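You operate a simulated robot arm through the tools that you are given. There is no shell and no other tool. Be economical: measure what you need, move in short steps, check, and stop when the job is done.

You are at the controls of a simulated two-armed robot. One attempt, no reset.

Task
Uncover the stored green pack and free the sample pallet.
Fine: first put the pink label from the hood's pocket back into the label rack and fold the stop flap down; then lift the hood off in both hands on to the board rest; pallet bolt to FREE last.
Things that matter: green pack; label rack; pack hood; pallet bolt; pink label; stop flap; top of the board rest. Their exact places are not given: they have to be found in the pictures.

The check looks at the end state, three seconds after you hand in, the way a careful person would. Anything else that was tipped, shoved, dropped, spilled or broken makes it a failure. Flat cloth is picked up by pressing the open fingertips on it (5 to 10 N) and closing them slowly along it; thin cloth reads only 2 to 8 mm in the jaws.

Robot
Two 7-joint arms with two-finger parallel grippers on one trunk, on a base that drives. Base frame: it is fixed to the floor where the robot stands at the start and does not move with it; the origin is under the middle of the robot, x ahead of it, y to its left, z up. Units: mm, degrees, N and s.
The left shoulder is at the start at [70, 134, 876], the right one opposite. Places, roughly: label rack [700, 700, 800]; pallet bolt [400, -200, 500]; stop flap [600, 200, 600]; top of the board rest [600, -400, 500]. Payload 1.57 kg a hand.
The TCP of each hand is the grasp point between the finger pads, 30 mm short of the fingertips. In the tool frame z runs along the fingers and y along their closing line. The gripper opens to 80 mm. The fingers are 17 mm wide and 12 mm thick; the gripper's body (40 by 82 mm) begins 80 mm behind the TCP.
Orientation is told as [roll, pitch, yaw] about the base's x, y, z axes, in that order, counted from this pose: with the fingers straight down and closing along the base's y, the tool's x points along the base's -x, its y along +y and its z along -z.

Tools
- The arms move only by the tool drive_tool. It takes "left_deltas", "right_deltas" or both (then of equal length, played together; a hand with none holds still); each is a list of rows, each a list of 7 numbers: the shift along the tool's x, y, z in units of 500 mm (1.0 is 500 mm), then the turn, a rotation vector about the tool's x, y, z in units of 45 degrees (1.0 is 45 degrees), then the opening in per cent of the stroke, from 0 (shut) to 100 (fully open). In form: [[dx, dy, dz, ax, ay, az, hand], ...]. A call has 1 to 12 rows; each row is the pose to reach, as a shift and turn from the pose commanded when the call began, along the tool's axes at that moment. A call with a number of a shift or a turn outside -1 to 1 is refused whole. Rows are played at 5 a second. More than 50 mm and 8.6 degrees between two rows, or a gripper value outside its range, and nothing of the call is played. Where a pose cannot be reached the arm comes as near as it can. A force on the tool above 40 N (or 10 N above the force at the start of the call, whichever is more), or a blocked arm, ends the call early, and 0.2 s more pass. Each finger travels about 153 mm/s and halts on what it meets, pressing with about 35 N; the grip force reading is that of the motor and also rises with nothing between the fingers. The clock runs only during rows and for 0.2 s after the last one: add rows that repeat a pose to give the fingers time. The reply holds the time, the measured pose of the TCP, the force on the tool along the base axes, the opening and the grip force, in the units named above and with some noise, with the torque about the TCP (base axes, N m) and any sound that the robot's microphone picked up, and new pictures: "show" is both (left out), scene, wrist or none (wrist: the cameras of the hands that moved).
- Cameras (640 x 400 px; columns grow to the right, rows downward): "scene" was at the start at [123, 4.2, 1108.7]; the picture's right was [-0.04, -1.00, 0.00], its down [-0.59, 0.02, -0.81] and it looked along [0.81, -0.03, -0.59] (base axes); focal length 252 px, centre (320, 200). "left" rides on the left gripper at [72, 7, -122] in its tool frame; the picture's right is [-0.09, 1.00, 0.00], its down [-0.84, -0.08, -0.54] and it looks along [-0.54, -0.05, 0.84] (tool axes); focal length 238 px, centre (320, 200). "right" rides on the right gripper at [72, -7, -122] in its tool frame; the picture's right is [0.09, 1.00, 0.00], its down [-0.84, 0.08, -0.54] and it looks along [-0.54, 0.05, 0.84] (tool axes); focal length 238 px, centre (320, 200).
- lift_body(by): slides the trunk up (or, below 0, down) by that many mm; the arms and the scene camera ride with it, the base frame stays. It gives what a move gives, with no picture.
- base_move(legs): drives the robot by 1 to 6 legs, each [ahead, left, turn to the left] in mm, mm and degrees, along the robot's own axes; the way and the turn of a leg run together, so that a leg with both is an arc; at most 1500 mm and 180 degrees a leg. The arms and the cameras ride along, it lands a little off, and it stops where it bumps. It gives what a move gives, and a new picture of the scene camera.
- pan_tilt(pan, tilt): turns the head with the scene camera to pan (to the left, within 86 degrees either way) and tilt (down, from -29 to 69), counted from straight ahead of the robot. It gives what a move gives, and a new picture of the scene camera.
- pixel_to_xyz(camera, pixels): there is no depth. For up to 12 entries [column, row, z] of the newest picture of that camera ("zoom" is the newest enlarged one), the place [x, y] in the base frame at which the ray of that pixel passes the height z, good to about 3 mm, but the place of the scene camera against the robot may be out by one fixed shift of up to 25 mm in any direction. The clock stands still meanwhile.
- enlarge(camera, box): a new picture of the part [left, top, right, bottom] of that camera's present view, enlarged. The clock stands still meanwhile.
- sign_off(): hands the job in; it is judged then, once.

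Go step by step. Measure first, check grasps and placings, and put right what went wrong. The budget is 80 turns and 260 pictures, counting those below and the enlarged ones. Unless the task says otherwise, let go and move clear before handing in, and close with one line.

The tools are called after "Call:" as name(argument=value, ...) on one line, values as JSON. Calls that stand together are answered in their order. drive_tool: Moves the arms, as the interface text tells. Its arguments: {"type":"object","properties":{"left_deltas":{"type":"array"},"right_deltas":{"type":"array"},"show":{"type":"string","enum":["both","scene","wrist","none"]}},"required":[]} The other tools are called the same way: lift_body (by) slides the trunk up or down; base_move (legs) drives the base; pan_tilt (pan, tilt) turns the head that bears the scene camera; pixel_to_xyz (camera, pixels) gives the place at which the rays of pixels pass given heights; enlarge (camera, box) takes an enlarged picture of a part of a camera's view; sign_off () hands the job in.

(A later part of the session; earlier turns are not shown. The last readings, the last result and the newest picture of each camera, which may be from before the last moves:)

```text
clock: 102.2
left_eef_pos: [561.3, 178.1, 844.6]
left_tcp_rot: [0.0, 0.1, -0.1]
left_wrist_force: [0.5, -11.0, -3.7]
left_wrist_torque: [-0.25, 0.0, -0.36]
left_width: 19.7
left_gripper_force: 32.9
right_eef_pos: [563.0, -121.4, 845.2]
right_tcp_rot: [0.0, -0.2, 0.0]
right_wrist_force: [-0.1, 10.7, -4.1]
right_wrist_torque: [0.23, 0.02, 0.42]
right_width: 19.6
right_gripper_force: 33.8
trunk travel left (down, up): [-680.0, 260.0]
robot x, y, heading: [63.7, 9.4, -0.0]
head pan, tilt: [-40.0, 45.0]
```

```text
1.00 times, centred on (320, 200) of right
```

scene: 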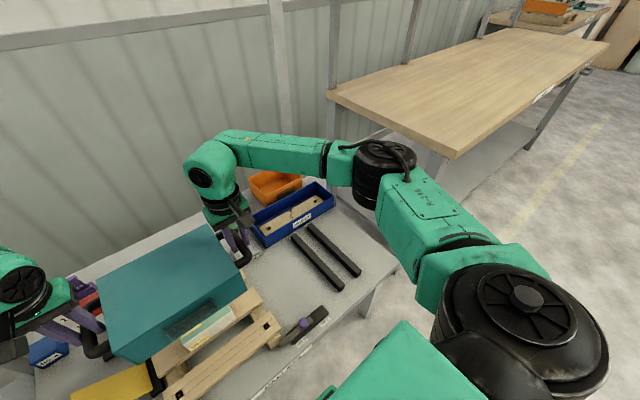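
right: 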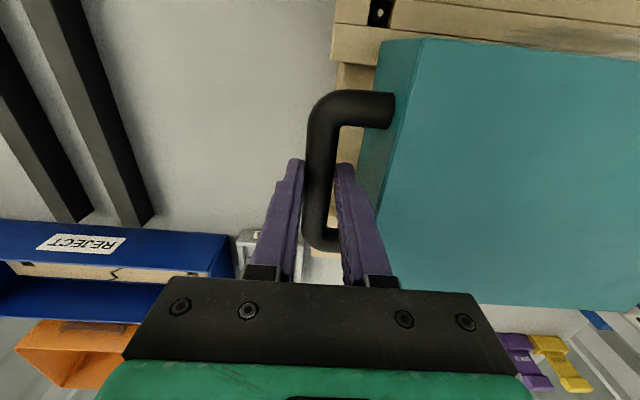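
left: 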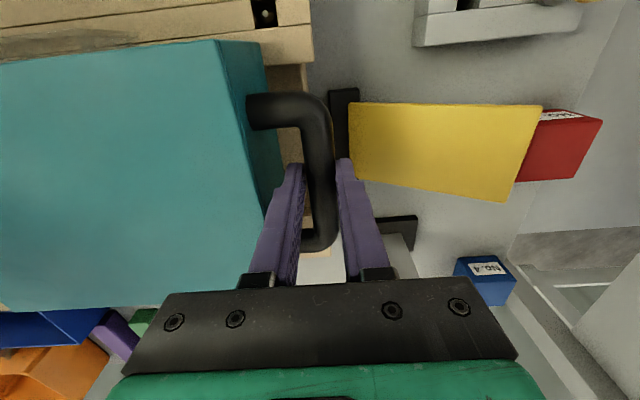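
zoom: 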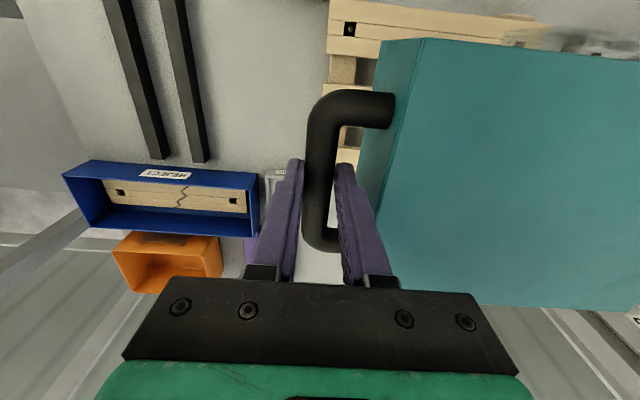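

The right arm is clear at this height, but lowering the trunk later would bring the right elbow near the right-hand table, so I'll lower with the arms instead. Driving right 390 mm with the hood held high.

Call:
base_move(legs=[[0, -195, 0], [0, -195, 0]])

Call:
drive_tool(left_deltas=[[0, 0, 0, 0, 0, 0, 0]], right_deltas=[[0, 0, 0, 0, 0, 0, 0]], show="wrist")

```text
clock: 105.0
left_eef_pos: [562.5, -212.4, 845.2]
left_tcp_rot: [0.0, 0.1, 0.0]
left_wrist_force: [-0.1, -12.2, -4.5]
left_wrist_torque: [-0.25, -0.02, -0.41]
left_width: 19.6
left_gripper_force: 34.0
right_eef_pos: [564.1, -512.1, 844.1]
right_tcp_rot: [0.0, 0.0, 0.2]
right_wrist_force: [-0.3, 12.1, -3.3]
right_wrist_torque: [0.25, 0.03, 0.29]
right_width: 19.6
right_gripper_force: 33.8
trunk travel left (down, up): [-680.0, 260.0]
robot x, y, heading: [65.4, -379.7, 0.1]
head pan, tilt: [-40.0, 45.0]
```

scene: 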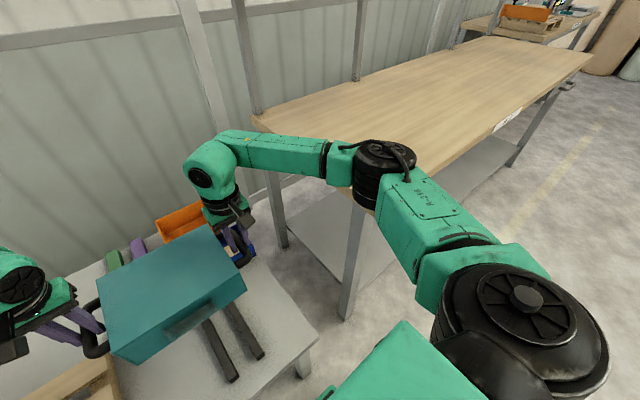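

```text
clock: 105.4
left_eef_pos: [562.5, -211.9, 844.6]
left_tcp_rot: [-0.2, 0.1, 0.1]
left_wrist_force: [-0.1, -1.2, -3.8]
left_wrist_torque: [-0.02, 0.01, -0.4]
left_width: 19.5
left_gripper_force: 33.5
right_eef_pos: [562.3, -512.0, 844.3]
right_tcp_rot: [0.0, 0.1, 0.1]
right_wrist_force: [1.2, 1.4, -4.4]
right_wrist_torque: [0.0, 0.04, 0.29]
right_width: 19.7
right_gripper_force: 33.3
trunk travel left (down, up): [-680.0, 260.0]
robot x, y, heading: [63.7, -382.8, -0.0]
head pan, tilt: [-40.0, 45.0]
```

right: 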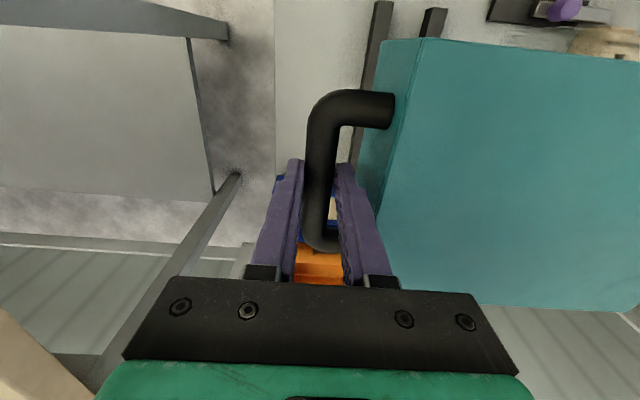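
left: 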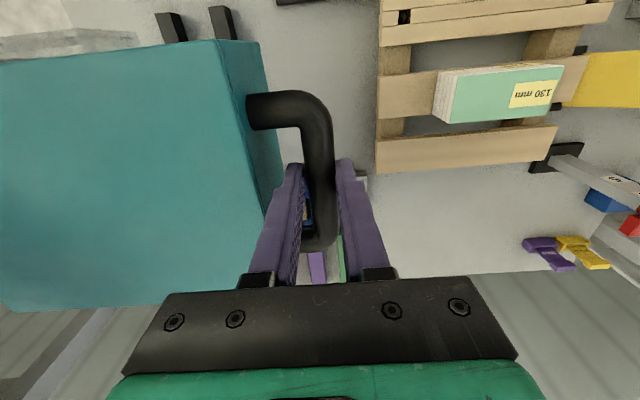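

Both cameras see the bars' near ends (left: (170,15),(220,8); right: (382,4),(434,12)). I'll triangulate them.

Call:
enlarge(camera="left", box=[130, 0, 258, 80])

Call:
enlarge(camera="right", box=[340, 0, 468, 80])

Call:
pixel_to_xyz(camera="left", pixels=[[167, 14, 580], [167, 14, 600], [220, 8, 580], [220, 8, 600], [157, 14, 590], [178, 13, 590]])

Call:
pixel_to_xyz(camera="right", pixels=[[383, 3, 580], [383, 3, 600], [435, 10, 580], [435, 10, 600], [362, 100, 590], [425, 9, 590], [447, 10, 590]])

```text
5.00 times, centred on (194, 40) of left
```

zoom: 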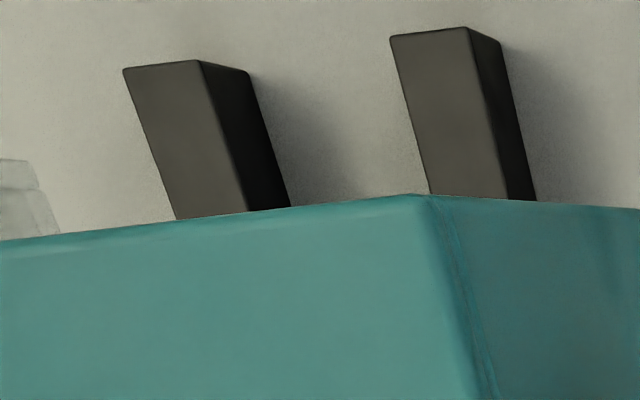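

```text
5.00 times, centred on (404, 40) of right
```

zoom: 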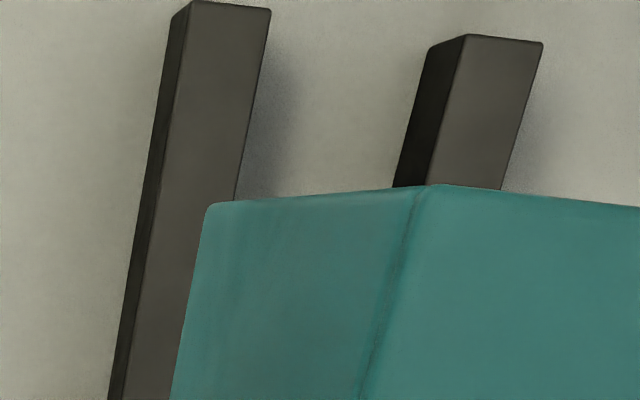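

```text
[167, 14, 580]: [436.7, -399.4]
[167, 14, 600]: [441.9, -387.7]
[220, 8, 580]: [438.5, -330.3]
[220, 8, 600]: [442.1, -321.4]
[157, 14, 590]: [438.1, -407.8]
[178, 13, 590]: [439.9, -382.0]
```

```text
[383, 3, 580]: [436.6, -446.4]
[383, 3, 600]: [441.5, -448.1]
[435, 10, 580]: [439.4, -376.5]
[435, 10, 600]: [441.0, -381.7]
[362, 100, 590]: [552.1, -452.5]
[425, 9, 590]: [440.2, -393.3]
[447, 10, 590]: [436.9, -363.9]
```

Cross-checking several views, the bar tops are at z≈528 (not ~590), bar centres y≈-431 and -350, x from 427 to about 695. So the hood should go about 28 mm further right. I'll check where the right-hand table's edge is first.

Call:
pixel_to_xyz(camera="scene", pixels=[[253, 122, 800], [348, 188, 800], [310, 162, 800], [253, 122, 750], [310, 162, 750]])

Call:
enlarge(camera="scene", box=[180, 80, 480, 268])

```text
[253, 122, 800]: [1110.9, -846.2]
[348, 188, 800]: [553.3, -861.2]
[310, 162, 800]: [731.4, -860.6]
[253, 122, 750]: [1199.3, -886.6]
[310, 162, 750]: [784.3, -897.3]
```

```text
2.13 times, centred on (330, 174) of scene
```

zoom: 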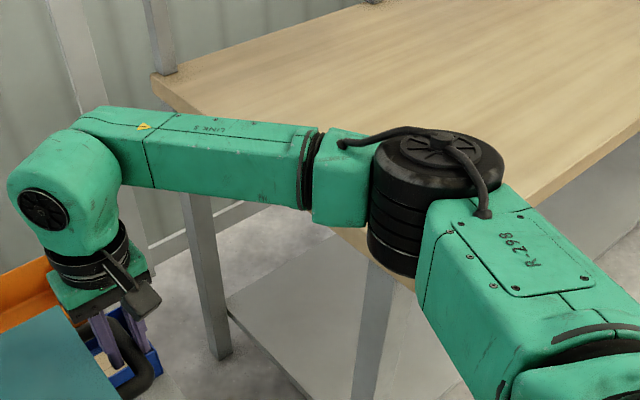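

The right table starts at y≈-855, so there's room. I'll move 28 mm right, then lower the hood with both arms together.

Call:
base_move(legs=[[0, -28, 0]])

Call:
drive_tool(left_deltas=[[0, 0, 0.03, 0, 0, 0, 0], [0, 0, 0.06, 0, 0, 0, 0], [0, 0, 0.09, 0, 0, 0, 0], [0, 0, 0.12, 0, 0, 0, 0], [0, 0, 0.15, 0, 0, 0, 0], [0, 0, 0.18, 0, 0, 0, 0], [0, 0, 0.21, 0, 0, 0, 0], [0, 0, 0.24, 0, 0, 0, 0], [0, 0, 0.27, 0, 0, 0, 0], [0, 0, 0.3, 0, 0, 0, 0], [0, 0, 0.32, 0, 0, 0, 0], [0, 0, 0.32, 0, 0, 0, 0]], right_deltas=[[0, 0, 0.03, 0, 0, 0, 0], [0, 0, 0.06, 0, 0, 0, 0], [0, 0, 0.09, 0, 0, 0, 0], [0, 0, 0.12, 0, 0, 0, 0], [0, 0, 0.15, 0, 0, 0, 0], [0, 0, 0.18, 0, 0, 0, 0], [0, 0, 0.21, 0, 0, 0, 0], [0, 0, 0.24, 0, 0, 0, 0], [0, 0, 0.27, 0, 0, 0, 0], [0, 0, 0.3, 0, 0, 0, 0], [0, 0, 0.32, 0, 0, 0, 0], [0, 0, 0.32, 0, 0, 0, 0]], show="wrist")

Call:
pan_tilt(pan=-5, tilt=48)

```text
clock: 106.2
left_eef_pos: [562.1, -237.2, 844.4]
left_tcp_rot: [-0.1, 0.1, 0.1]
left_wrist_force: [-0.4, -0.4, -4.0]
left_wrist_torque: [-0.08, -0.09, -0.42]
left_width: 19.5
left_gripper_force: 34.2
right_eef_pos: [562.9, -538.7, 845.1]
right_tcp_rot: [-0.1, -0.1, 0.1]
right_wrist_force: [1.7, 2.5, -3.9]
right_wrist_torque: [-0.03, 0.11, 0.21]
right_width: 20.0
right_gripper_force: 33.2
trunk travel left (down, up): [-680.0, 260.0]
robot x, y, heading: [67.0, -410.1, -0.1]
head pan, tilt: [-40.0, 45.0]
```

scene: 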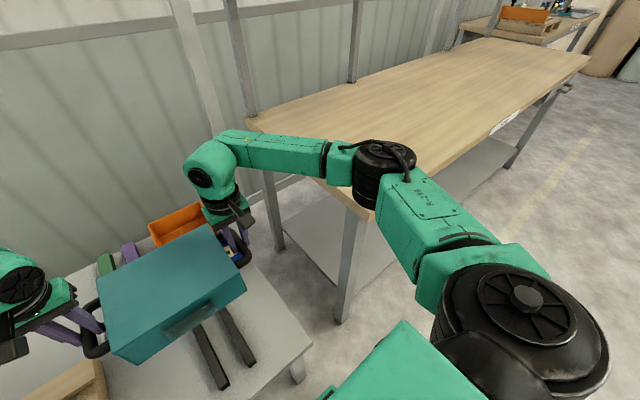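

```text
clock: 107.4
left_eef_pos: [545.3, -233.1, 791.0]
left_tcp_rot: [-0.8, -0.3, -0.1]
left_wrist_force: [4.3, -1.6, -4.6]
left_wrist_torque: [0.01, 0.61, 0.54]
left_width: 20.0
left_gripper_force: 33.5
left hand out of reach, approached as far as the arm can: row 2, 3, 4, 5, 6
right_eef_pos: [562.5, -532.2, 773.7]
right_tcp_rot: [1.0, 0.1, 0.7]
right_wrist_force: [-3.9, 0.7, -5.6]
right_wrist_torque: [0.07, -0.64, 0.6]
right_width: 19.9
right_gripper_force: 34.0
trunk travel left (down, up): [-680.0, 260.0]
robot x, y, heading: [65.9, -411.0, 0.1]
head pan, tilt: [-40.0, 45.0]
stopped in row 6 (left hand): the force on the tool passed its limit (the readings are from after the stop); the commanded pose is now the measured one
```

right: 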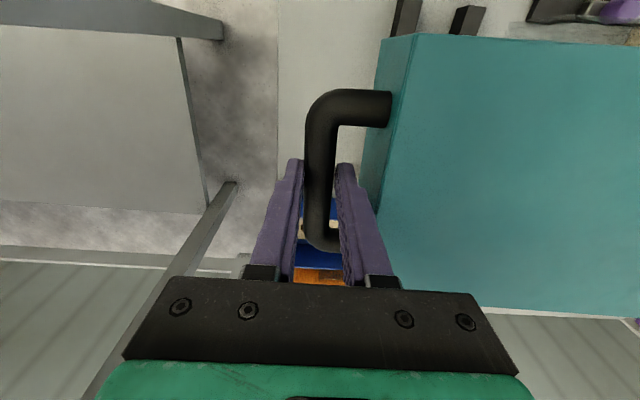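
left: 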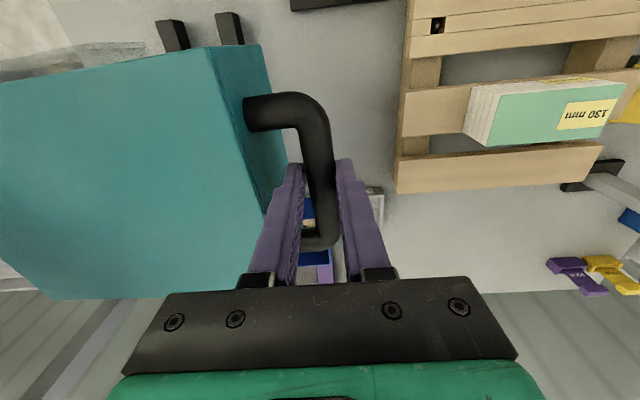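

```text
clock: 108.4
left_eef_pos: [546.0, -232.4, 791.8]
left_tcp_rot: [-0.8, -0.5, -0.2]
left_wrist_force: [4.4, -2.8, -4.5]
left_wrist_torque: [-0.05, -0.43, 0.68]
left_width: 20.0
left_gripper_force: 33.4
right_eef_pos: [563.0, -532.7, 774.4]
right_tcp_rot: [0.9, 0.1, 0.4]
right_wrist_force: [-3.8, 3.8, -4.3]
right_wrist_torque: [0.0, 0.35, 0.66]
right_width: 20.2
right_gripper_force: 33.5
trunk travel left (down, up): [-680.0, 260.0]
robot x, y, heading: [67.6, -410.6, 0.2]
head pan, tilt: [-5.0, 48.0]
```

scene: 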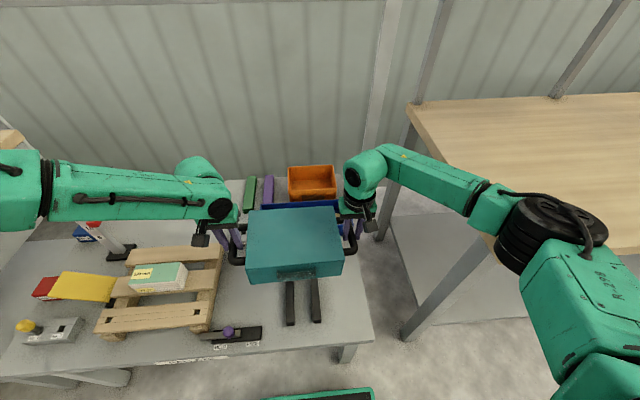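

The left arm hit a reach limit while lowering, so the hood is now slightly skewed (left at 545/791, right at 562/774), though still held. I'll square the right hand to match the left and then lower by the trunk, since the elbow clears the right table's edge by y.

Call:
drive_tool(right_deltas=[[0.008, -0.001, -0.008, 0.005, 0, 0, 0], [0.016, -0.002, -0.016, 0.01, 0, 0, 0], [0.025, -0.003, -0.025, 0.015, 0, 0, 0], [0.034, -0.003, -0.034, 0.02, 0, 0, 0], [0.034, -0.003, -0.034, 0.02, 0, 0, 0]], left_deltas=[[0, 0, 0, -0.004, 0, 0, 0], [0, 0, 0, -0.008, 0, 0, 0], [0, 0, 0, -0.012, 0, 0, 0], [0, 0, 0, -0.016, 0, 0, 0], [0, 0, 0, -0.016, 0, 0, 0]])

```text
clock: 109.6
left_eef_pos: [545.4, -233.9, 793.0]
left_tcp_rot: [-0.2, -0.4, -0.1]
left_wrist_force: [-2.2, -16.2, -4.1]
left_wrist_torque: [-0.33, 0.48, -0.48]
left_width: 19.7
left_gripper_force: 33.6
right_eef_pos: [546.4, -533.8, 792.2]
right_tcp_rot: [0.2, -0.1, 0.6]
right_wrist_force: [1.3, 16.2, -4.0]
right_wrist_torque: [0.25, -0.45, -0.11]
right_width: 19.7
right_gripper_force: 33.7
trunk travel left (down, up): [-680.0, 260.0]
robot x, y, heading: [66.2, -411.1, 0.1]
head pan, tilt: [-5.0, 48.0]
```

scene: 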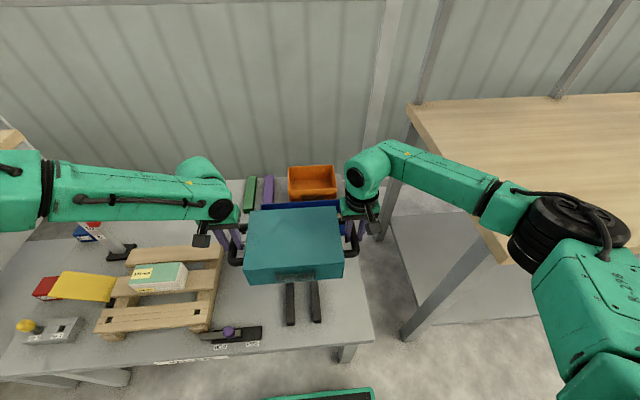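
right: 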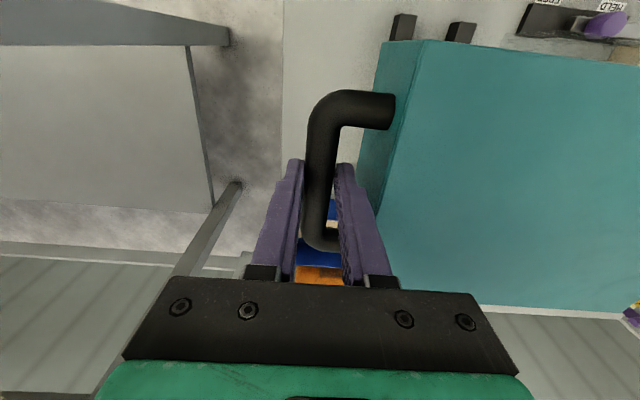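
left: 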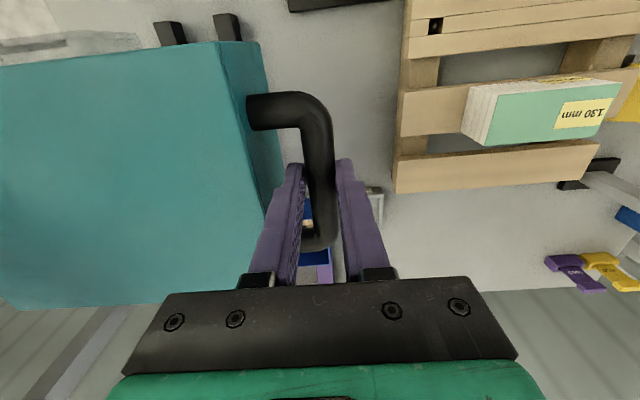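

The hood is level and square again. I'll trim 6 mm right and lower by the trunk 140 mm.

Call:
base_move(legs=[[8, -6, 0]])

Call:
lift_body(by=-130)

Call:
drive_tool(left_deltas=[[0, -0.001, 0, 0, 0, 0, 0]], right_deltas=[[0, 0.001, 0, 0, 0, 0, 0]])

```text
clock: 110.4
left_eef_pos: [552.8, -238.6, 792.9]
left_tcp_rot: [-0.2, -0.6, -0.2]
left_wrist_force: [-3.1, -23.0, -4.4]
left_wrist_torque: [-0.37, 0.75, -0.46]
left_width: 19.7
left_gripper_force: 33.2
right_eef_pos: [552.2, -539.2, 791.5]
right_tcp_rot: [0.1, 0.0, 0.6]
right_wrist_force: [0.9, 22.8, -3.5]
right_wrist_torque: [0.48, -0.73, -0.15]
right_width: 19.6
right_gripper_force: 33.9
trunk travel left (down, up): [-680.0, 260.0]
robot x, y, heading: [73.3, -420.3, 0.1]
head pan, tilt: [-5.0, 48.0]
```

scene: 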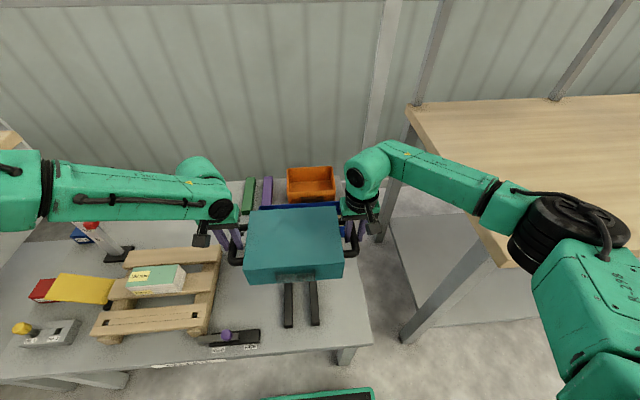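

```text
clock: 111.9
left_eef_pos: [553.7, -239.5, 663.6]
left_tcp_rot: [-0.3, -0.5, -0.2]
left_wrist_force: [-1.6, -2.4, -4.9]
left_wrist_torque: [-0.09, 0.05, -0.34]
left_width: 19.4
left_gripper_force: 33.5
right_eef_pos: [553.2, -539.1, 661.3]
right_tcp_rot: [0.3, 0.0, 0.6]
right_wrist_force: [0.9, 1.9, -4.3]
right_wrist_torque: [0.04, -0.04, 0.0]
right_width: 19.5
right_gripper_force: 33.1
trunk travel left (down, up): [-550.0, 390.0]
robot x, y, heading: [72.4, -416.8, 0.0]
head pan, tilt: [-5.0, 48.0]
```

```text
clock: 112.3
left_eef_pos: [552.1, -237.9, 662.9]
left_tcp_rot: [-0.3, -0.4, -0.2]
left_wrist_force: [0.0, 0.6, -4.6]
left_wrist_torque: [0.07, 0.17, -0.24]
left_width: 19.4
left_gripper_force: 33.3
right_eef_pos: [553.3, -539.0, 661.3]
right_tcp_rot: [0.2, 0.0, 0.6]
right_wrist_force: [-0.3, -0.9, -4.7]
right_wrist_torque: [0.08, -0.18, 0.17]
right_width: 19.6
right_gripper_force: 33.4
trunk travel left (down, up): [-550.0, 390.0]
robot x, y, heading: [70.7, -417.0, -0.1]
head pan, tilt: [-5.0, 48.0]
```

scene: 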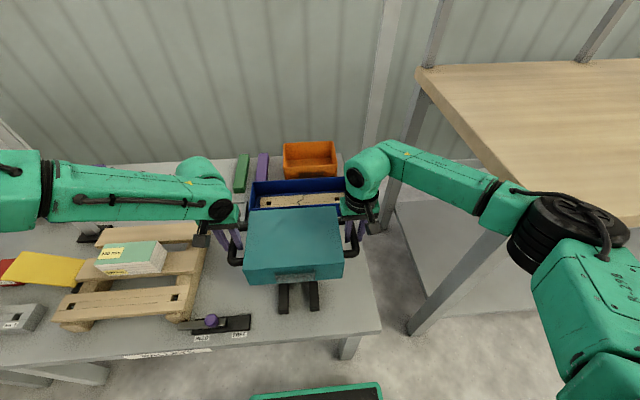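
right: 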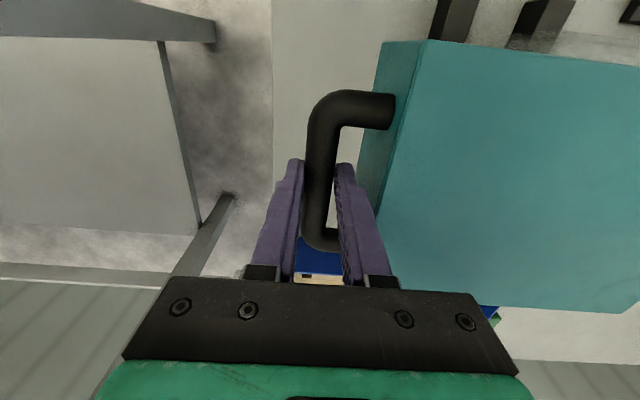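
left: 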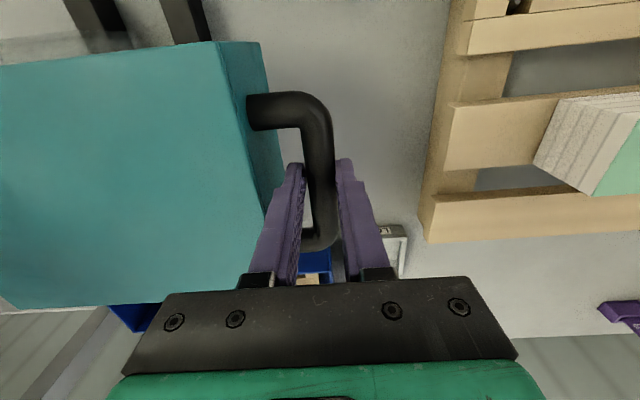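

The hood is above the bars and level. I'll check clearance to the blue box and bars before the last descent.

Call:
enlarge(camera="scene", box=[210, 160, 400, 320])

Call:
pan_tilt(pan=5, tilt=55)

```text
2.50 times, centred on (305, 240) of scene
```

zoom: 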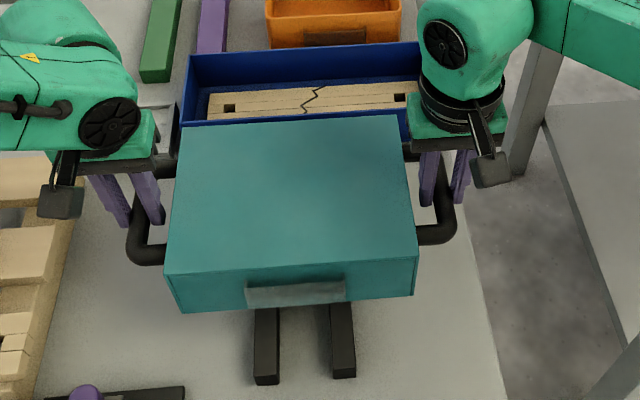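

```text
clock: 113.1
left_eef_pos: [553.2, -239.6, 662.8]
left_tcp_rot: [-0.2, -0.4, -0.2]
left_wrist_force: [-0.8, 3.4, -4.5]
left_wrist_torque: [0.1, 0.08, -0.34]
left_width: 19.6
left_gripper_force: 33.7
right_eef_pos: [553.2, -540.1, 661.1]
right_tcp_rot: [0.2, -0.1, 0.6]
right_wrist_force: [0.7, -4.7, -4.0]
right_wrist_torque: [-0.08, -0.06, 0.04]
right_width: 19.7
right_gripper_force: 33.7
trunk travel left (down, up): [-550.0, 390.0]
robot x, y, heading: [75.0, -417.5, -0.0]
head pan, tilt: [5.0, 55.0]
```

scene: 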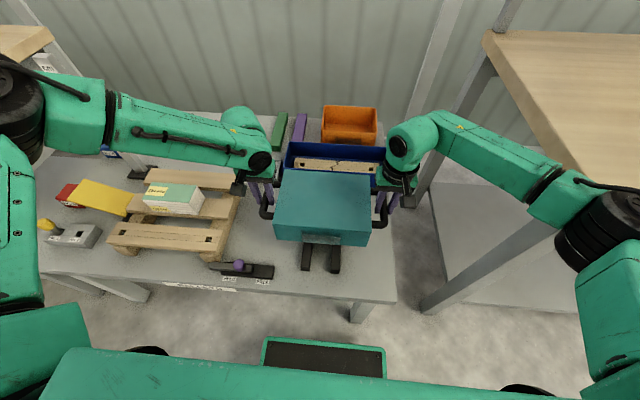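

The bars are centred under the hood and the box is well behind it. Lowering in steps while watching the load.

Call:
lift_body(by=-40)

Call:
lift_body(by=-10)

```text
clock: 113.9
left_eef_pos: [552.6, -238.2, 621.7]
left_tcp_rot: [-0.1, -0.5, -0.1]
left_wrist_force: [-0.2, 6.7, -4.5]
left_wrist_torque: [0.11, 0.07, -0.32]
left_width: 19.6
left_gripper_force: 33.4
right_eef_pos: [552.8, -539.0, 621.9]
right_tcp_rot: [0.2, 0.0, 0.6]
right_wrist_force: [0.8, -7.1, -4.1]
right_wrist_torque: [-0.15, -0.04, 0.02]
right_width: 19.3
right_gripper_force: 33.7
trunk travel left (down, up): [-510.0, 430.0]
robot x, y, heading: [72.8, -417.4, -0.2]
head pan, tilt: [5.0, 55.0]
```

```text
clock: 114.5
left_eef_pos: [552.1, -238.9, 611.8]
left_tcp_rot: [-0.2, -0.5, -0.1]
left_wrist_force: [-0.8, 8.1, -4.1]
left_wrist_torque: [0.22, 0.02, -0.32]
left_width: 19.6
left_gripper_force: 33.6
right_eef_pos: [553.2, -539.3, 610.6]
right_tcp_rot: [0.2, 0.0, 0.7]
right_wrist_force: [0.6, -8.2, -5.2]
right_wrist_torque: [-0.16, 0.05, 0.05]
right_width: 19.3
right_gripper_force: 33.7
trunk travel left (down, up): [-500.0, 440.0]
robot x, y, heading: [74.6, -418.9, 0.1]
head pan, tilt: [5.0, 55.0]
```

Call:
lift_body(by=-8)

Call:
pan_tilt(pan=3, tilt=45)

Call:
enlarge(camera="scene", box=[230, 150, 420, 270])

```text
clock: 115.0
left_eef_pos: [552.8, -237.6, 609.2]
left_tcp_rot: [-0.2, -0.9, -0.2]
left_wrist_force: [2.5, 14.4, 8.8]
left_wrist_torque: [0.45, 0.18, -0.28]
left_width: 19.6
left_gripper_force: 33.1
right_eef_pos: [553.2, -538.6, 607.4]
right_tcp_rot: [0.2, -0.5, 0.5]
right_wrist_force: [5.2, -13.8, 19.5]
right_wrist_torque: [-0.3, 0.08, 0.09]
right_width: 19.6
right_gripper_force: 33.8
trunk travel left (down, up): [-492.0, 448.0]
robot x, y, heading: [72.2, -411.6, 0.1]
head pan, tilt: [5.0, 55.0]
```

```text
clock: 115.8
left_eef_pos: [553.1, -239.3, 607.3]
left_tcp_rot: [-0.2, -0.9, -0.2]
left_wrist_force: [7.8, 18.4, 20.4]
left_wrist_torque: [0.42, -0.16, -0.43]
left_width: 19.9
left_gripper_force: 33.8
right_eef_pos: [553.9, -539.6, 606.2]
right_tcp_rot: [0.2, -0.4, 0.6]
right_wrist_force: [10.2, -15.5, 21.7]
right_wrist_torque: [-0.31, -0.38, 0.06]
right_width: 19.8
right_gripper_force: 33.7
trunk travel left (down, up): [-492.0, 448.0]
robot x, y, heading: [72.5, -411.8, 0.0]
head pan, tilt: [3.0, 45.0]
```

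scene: 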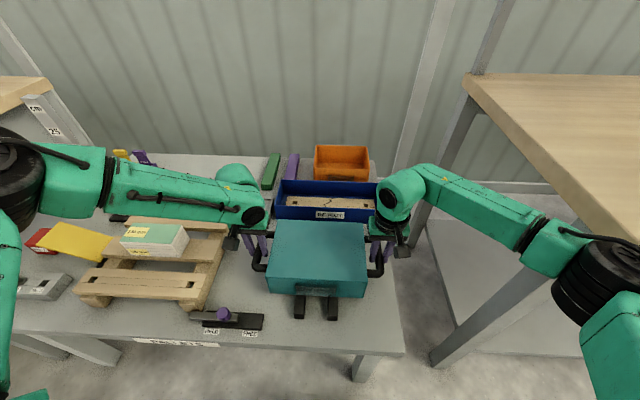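

```text
3.33 times, centred on (325, 210) of scene
```

zoom: 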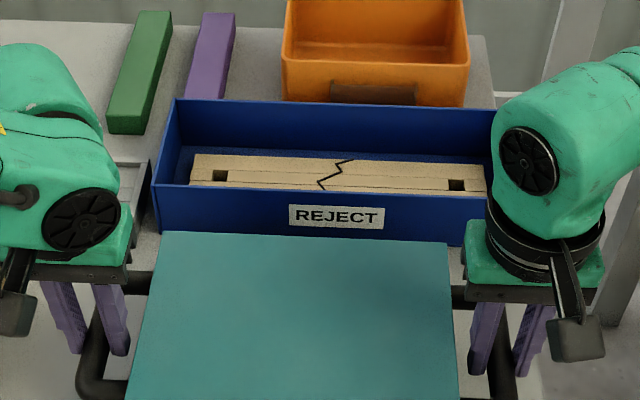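

Contact: both hands read about +20 N, so the hood is on the bars at TCP ≈ 607. I'll relieve 3 mm and open both hands to 30 mm.

Call:
lift_body(by=3)

Call:
drive_tool(left_deltas=[[0, 0, 0, 0, 0, 0, 28], [0, 0, 0, 0, 0, 0, 38], [0, 0, 0, 0, 0, 0, 38]], right_deltas=[[0, 0, 0, 0, 0, 0, 28], [0, 0, 0, 0, 0, 0, 38], [0, 0, 0, 0, 0, 0, 38]], show="wrist")

```text
clock: 116.3
left_eef_pos: [549.7, -239.8, 607.4]
left_tcp_rot: [-0.2, -0.5, -0.3]
left_wrist_force: [2.1, 16.1, 8.4]
left_wrist_torque: [0.23, -0.78, -0.3]
left_width: 19.6
left_gripper_force: 33.7
right_eef_pos: [550.0, -539.5, 606.5]
right_tcp_rot: [0.1, 0.0, 0.7]
right_wrist_force: [2.6, -14.0, 1.9]
right_wrist_torque: [-0.28, -0.89, 0.05]
right_width: 19.5
right_gripper_force: 33.4
trunk travel left (down, up): [-495.0, 445.0]
robot x, y, heading: [76.1, -421.8, -0.1]
head pan, tilt: [3.0, 45.0]
```

```text
clock: 117.1
left_eef_pos: [552.8, -238.7, 609.0]
left_tcp_rot: [-0.3, -0.6, -0.2]
left_wrist_force: [-0.2, -0.3, 0.5]
left_wrist_torque: [0.0, 0.02, -0.05]
left_width: 30.5
left_gripper_force: 0.1
right_eef_pos: [552.0, -538.6, 607.0]
right_tcp_rot: [0.3, -0.1, 0.5]
right_wrist_force: [0.1, -0.2, 0.1]
right_wrist_torque: [0.0, -0.03, 0.01]
right_width: 30.5
right_gripper_force: 0.1
trunk travel left (down, up): [-495.0, 445.0]
robot x, y, heading: [74.3, -417.3, 0.2]
head pan, tilt: [3.0, 45.0]
```

right: 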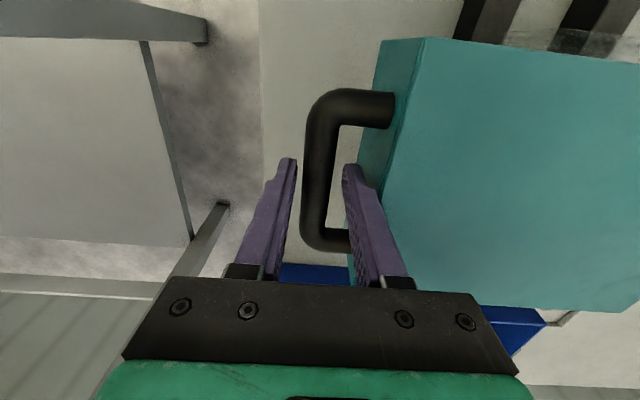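
left: 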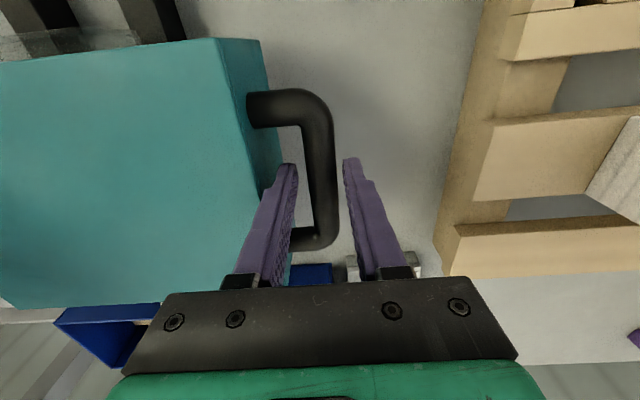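

Released, with no residual forces. Raising both hands straight up with the trunk and checking the hood.

Call:
lift_body(by=180)

Call:
pan_tilt(pan=5, tilt=50)

Call:
enlarge(camera="scene", box=[220, 150, 420, 290])

```text
clock: 119.1
left_eef_pos: [552.4, -239.4, 789.2]
left_tcp_rot: [-0.2, -0.6, -0.2]
left_wrist_force: [0.2, 0.5, 0.8]
left_wrist_torque: [0.03, -0.01, 0.03]
left_width: 30.1
left_gripper_force: 0.2
right_eef_pos: [553.3, -538.1, 787.9]
right_tcp_rot: [0.2, -0.1, 0.5]
right_wrist_force: [0.4, 0.7, 0.6]
right_wrist_torque: [0.0, -0.02, -0.04]
right_width: 30.4
right_gripper_force: 0.1
trunk travel left (down, up): [-675.0, 265.0]
robot x, y, heading: [77.9, -416.0, 0.1]
head pan, tilt: [3.0, 45.0]
```

```text
clock: 119.7
left_eef_pos: [551.5, -239.2, 787.5]
left_tcp_rot: [-0.4, -0.4, -0.2]
left_wrist_force: [-1.3, 0.3, -0.9]
left_wrist_torque: [-0.05, -0.01, -0.01]
left_width: 30.2
left_gripper_force: 0.1
right_eef_pos: [552.0, -538.9, 786.9]
right_tcp_rot: [0.1, -0.1, 0.6]
right_wrist_force: [-0.4, -0.1, 0.3]
right_wrist_torque: [0.02, 0.0, -0.01]
right_width: 30.4
right_gripper_force: 0.0
trunk travel left (down, up): [-675.0, 265.0]
robot x, y, heading: [70.1, -416.0, 0.1]
head pan, tilt: [5.0, 50.0]
```

scene: 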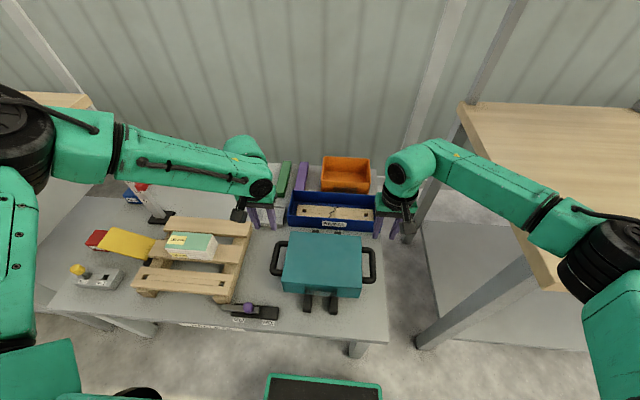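

```text
2.86 times, centred on (320, 220) of scene
```

zoom: 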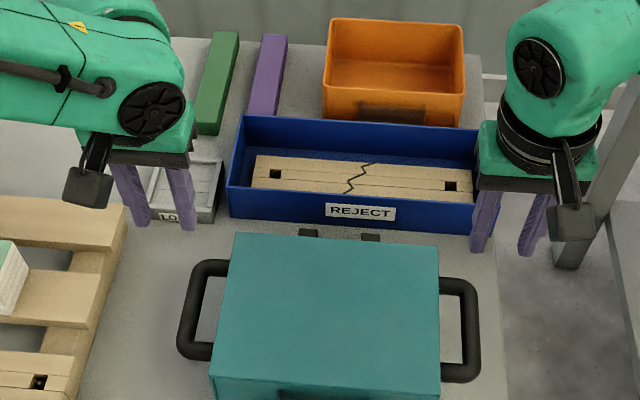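

The hood sits squared on both bars, with bar ends visible front and back. Now the bolt: I'll pull the right hand back out of the way and bring the left hand above the purple knob near [410, -190].

Call:
drive_tool(left_deltas=[[0.09, 0.03, 0, 0, 0, 0, 60], [0.18, 0.06, 0, 0, 0, 0, 80], [0.24, 0.08, 0, 0, 0, 0, 80], [0.28, 0.098, 0, 0, 0, 0, 80], [0.28, 0.098, 0, 0, 0, 0, 80]], right_deltas=[[0.08, 0, -0.03, 0, 0, 0, 38], [0.16, 0, -0.06, 0, 0, 0, 38], [0.24, 0, -0.1, 0, 0, 0, 38], [0.32, 0, -0.14, 0, 0, 0, 38], [0.36, 0, -0.2, 0, 0, 0, 38]])

Call:
enlarge(camera="left", box=[220, 60, 420, 185])

```text
clock: 120.9
left_eef_pos: [412.3, -191.7, 786.3]
left_tcp_rot: [-0.3, -0.5, -0.2]
left_wrist_force: [0.7, 0.6, 0.6]
left_wrist_torque: [-0.01, -0.01, 0.01]
left_width: 64.1
left_gripper_force: 0.0
right_eef_pos: [373.0, -541.2, 885.6]
right_tcp_rot: [0.3, -0.2, 0.5]
right_wrist_force: [0.5, 0.3, -0.4]
right_wrist_torque: [0.02, 0.01, 0.03]
right_width: 30.3
right_gripper_force: 0.0
trunk travel left (down, up): [-675.0, 265.0]
robot x, y, heading: [75.8, -416.3, -0.1]
head pan, tilt: [5.0, 50.0]
```

scene: 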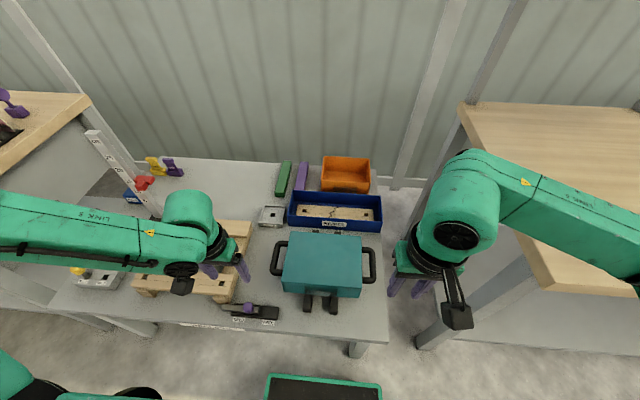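
right: 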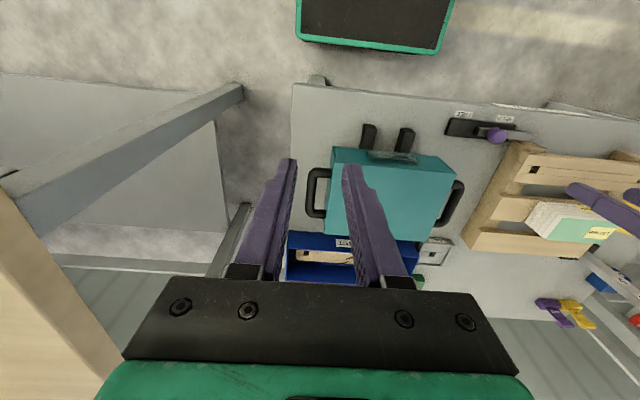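
left: 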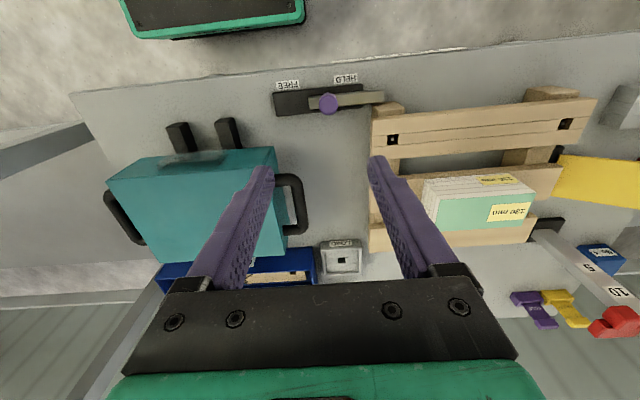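

```text
3.20 times, centred on (320, 122) of left
```

zoom: 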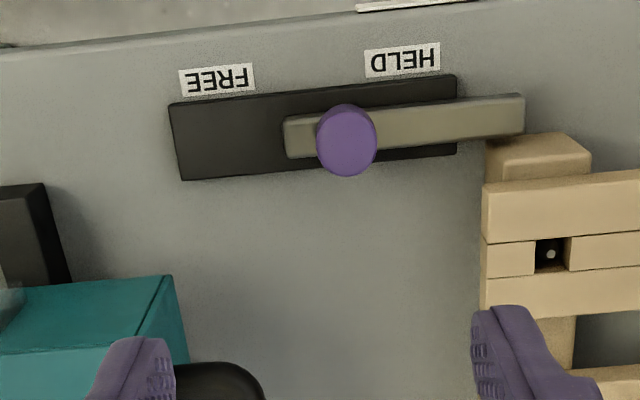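

FREE is toward -y. I'll triangulate the knob with both wrist cameras.

Call:
enlarge(camera="right", box=[430, 100, 558, 180])

Call:
pixel_to_xyz(camera="left", pixels=[[328.4, 102.5, 520], [328.4, 102.5, 550], [290, 93, 510], [343, 88, 510], [274, 104, 510], [363, 92, 510], [384, 96, 520]])

Call:
pixel_to_xyz(camera="right", pixels=[[496, 136, 520], [496, 136, 550]])

```text
5.00 times, centred on (494, 140) of right
```

zoom: 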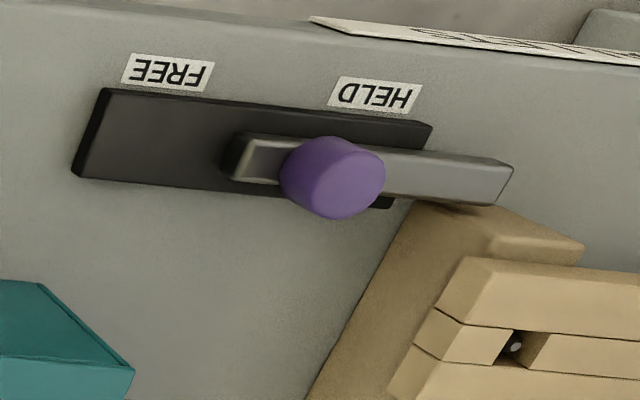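

```text
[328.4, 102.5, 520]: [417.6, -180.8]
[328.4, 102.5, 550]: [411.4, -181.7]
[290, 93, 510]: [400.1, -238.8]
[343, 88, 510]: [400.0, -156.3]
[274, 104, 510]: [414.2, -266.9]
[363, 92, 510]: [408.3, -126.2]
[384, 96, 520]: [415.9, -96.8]
```

```text
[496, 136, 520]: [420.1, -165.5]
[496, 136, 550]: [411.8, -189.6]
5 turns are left
```

Knob top is near [413, -181, 543]. I'll shift the base left 200 mm (to keep the right elbow clear of the table), re-centre the left hand over the knob, lower the trunk to just above it, and look.

Call:
base_move(legs=[[0, 200, 0]])

Call:
drive_tool(left_deltas=[[0, -0.08, 0, 0, 0, 0, 80], [0, -0.16, 0, 0, 0, 0, 80], [0, -0.24, 0, 0, 0, 0, 80], [0, -0.32, 0, 0, 0, 0, 80], [0, -0.38, 0, 0, 0, 0, 80], [0, -0.38, 0, 0, 0, 0, 80]], show="none")

Call:
lift_body(by=-190)

Call:
drive_tool(left_deltas=[[0, 0, 0, 0, 0, 0, 80]])

Call:
pixel_to_xyz(camera="left", pixels=[[320, 130, 543], [320, 150, 543], [320, 170, 543], [340, 150, 543], [300, 150, 543]])

Call:
enlarge(camera="left", box=[200, 50, 440, 200])

```text
clock: 122.5
left_eef_pos: [414.0, 7.5, 787.8]
left_tcp_rot: [-0.3, -0.5, -0.3]
left_wrist_force: [0.3, -0.1, -0.8]
left_wrist_torque: [-0.02, 0.01, 0.03]
left_width: 64.1
left_gripper_force: 0.2
right_eef_pos: [372.9, -342.7, 886.4]
right_tcp_rot: [0.3, -0.1, 0.5]
right_wrist_force: [0.1, -0.3, 0.4]
right_wrist_torque: [0.02, -0.01, -0.01]
right_width: 30.4
right_gripper_force: 0.0
trunk travel left (down, up): [-675.0, 265.0]
robot x, y, heading: [76.4, -217.8, 0.2]
head pan, tilt: [5.0, 50.0]
```

scene: 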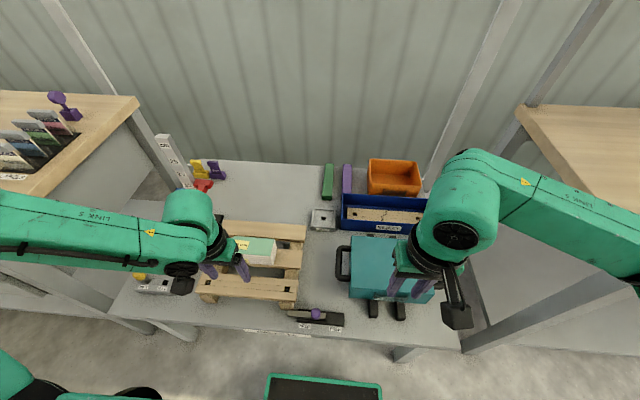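

```text
clock: 123.9
left_eef_pos: [405.0, -150.2, 809.4]
left_tcp_rot: [-0.2, -0.4, -0.2]
left_wrist_force: [-0.2, 0.8, 0.5]
left_wrist_torque: [-0.01, 0.01, 0.02]
left_width: 64.0
left_gripper_force: 0.1
left hand out of reach, approached as far as the arm can: row 4, 5, 6
right_eef_pos: [374.5, -343.0, 887.4]
right_tcp_rot: [0.3, -0.1, 0.6]
right_wrist_force: [0.1, 0.5, -0.2]
right_wrist_torque: [0.0, 0.02, 0.0]
right_width: 30.4
right_gripper_force: 0.0
trunk travel left (down, up): [-675.0, 265.0]
robot x, y, heading: [72.4, -218.1, 0.0]
head pan, tilt: [5.0, 50.0]
```

```text
clock: 126.0
left_eef_pos: [405.3, -149.7, 617.7]
left_tcp_rot: [-0.4, -0.7, -0.2]
left_wrist_force: [-0.1, 0.0, 0.5]
left_wrist_torque: [-0.03, 0.03, 0.0]
left_width: 63.8
left_gripper_force: 0.1
right_eef_pos: [373.2, -342.5, 695.7]
right_tcp_rot: [0.2, -0.1, 0.5]
right_wrist_force: [0.6, 0.1, -0.6]
right_wrist_torque: [0.0, -0.05, 0.0]
right_width: 30.4
right_gripper_force: 0.0
trunk travel left (down, up): [-485.0, 455.0]
robot x, y, heading: [73.6, -217.9, 0.2]
head pan, tilt: [5.0, 50.0]
```

```text
clock: 126.4
left_eef_pos: [405.4, -149.7, 617.5]
left_tcp_rot: [-0.4, -0.6, -0.2]
left_wrist_force: [0.0, -0.3, -0.4]
left_wrist_torque: [0.04, -0.02, 0.0]
left_width: 64.1
left_gripper_force: 0.2
right_eef_pos: [373.4, -342.6, 696.5]
right_tcp_rot: [0.2, -0.1, 0.6]
right_wrist_force: [0.7, -0.2, 0.6]
right_wrist_torque: [-0.01, 0.01, 0.0]
right_width: 30.2
right_gripper_force: 0.1
trunk travel left (down, up): [-485.0, 455.0]
robot x, y, heading: [76.2, -220.9, 0.2]
head pan, tilt: [5.0, 50.0]
```

scene: 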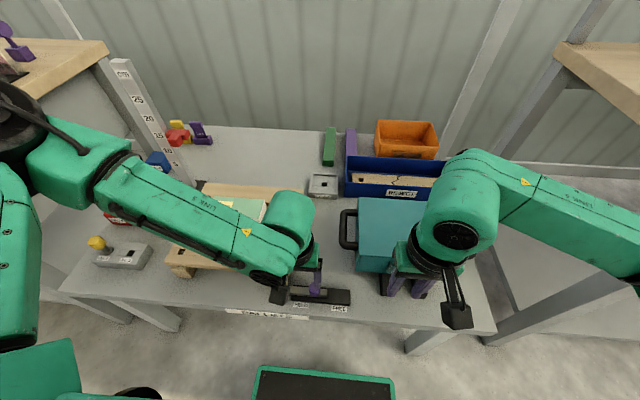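
left: 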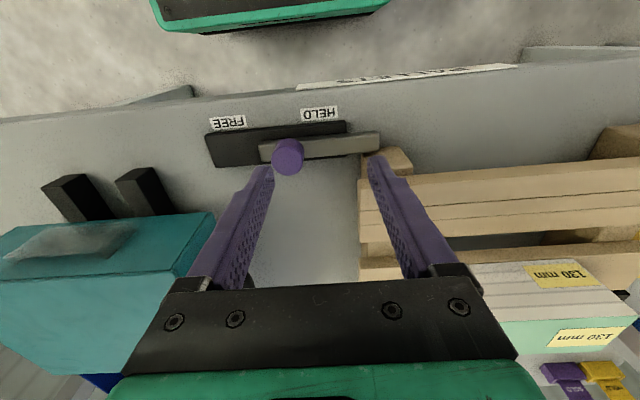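

```text
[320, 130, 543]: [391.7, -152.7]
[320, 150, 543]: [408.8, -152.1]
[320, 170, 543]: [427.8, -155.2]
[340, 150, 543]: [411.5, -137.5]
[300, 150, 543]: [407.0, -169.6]
```

```text
2.67 times, centred on (320, 125) of left
4 turns are left
```

zoom: 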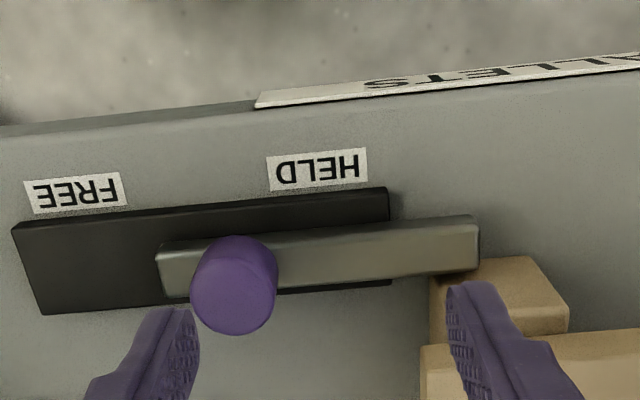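

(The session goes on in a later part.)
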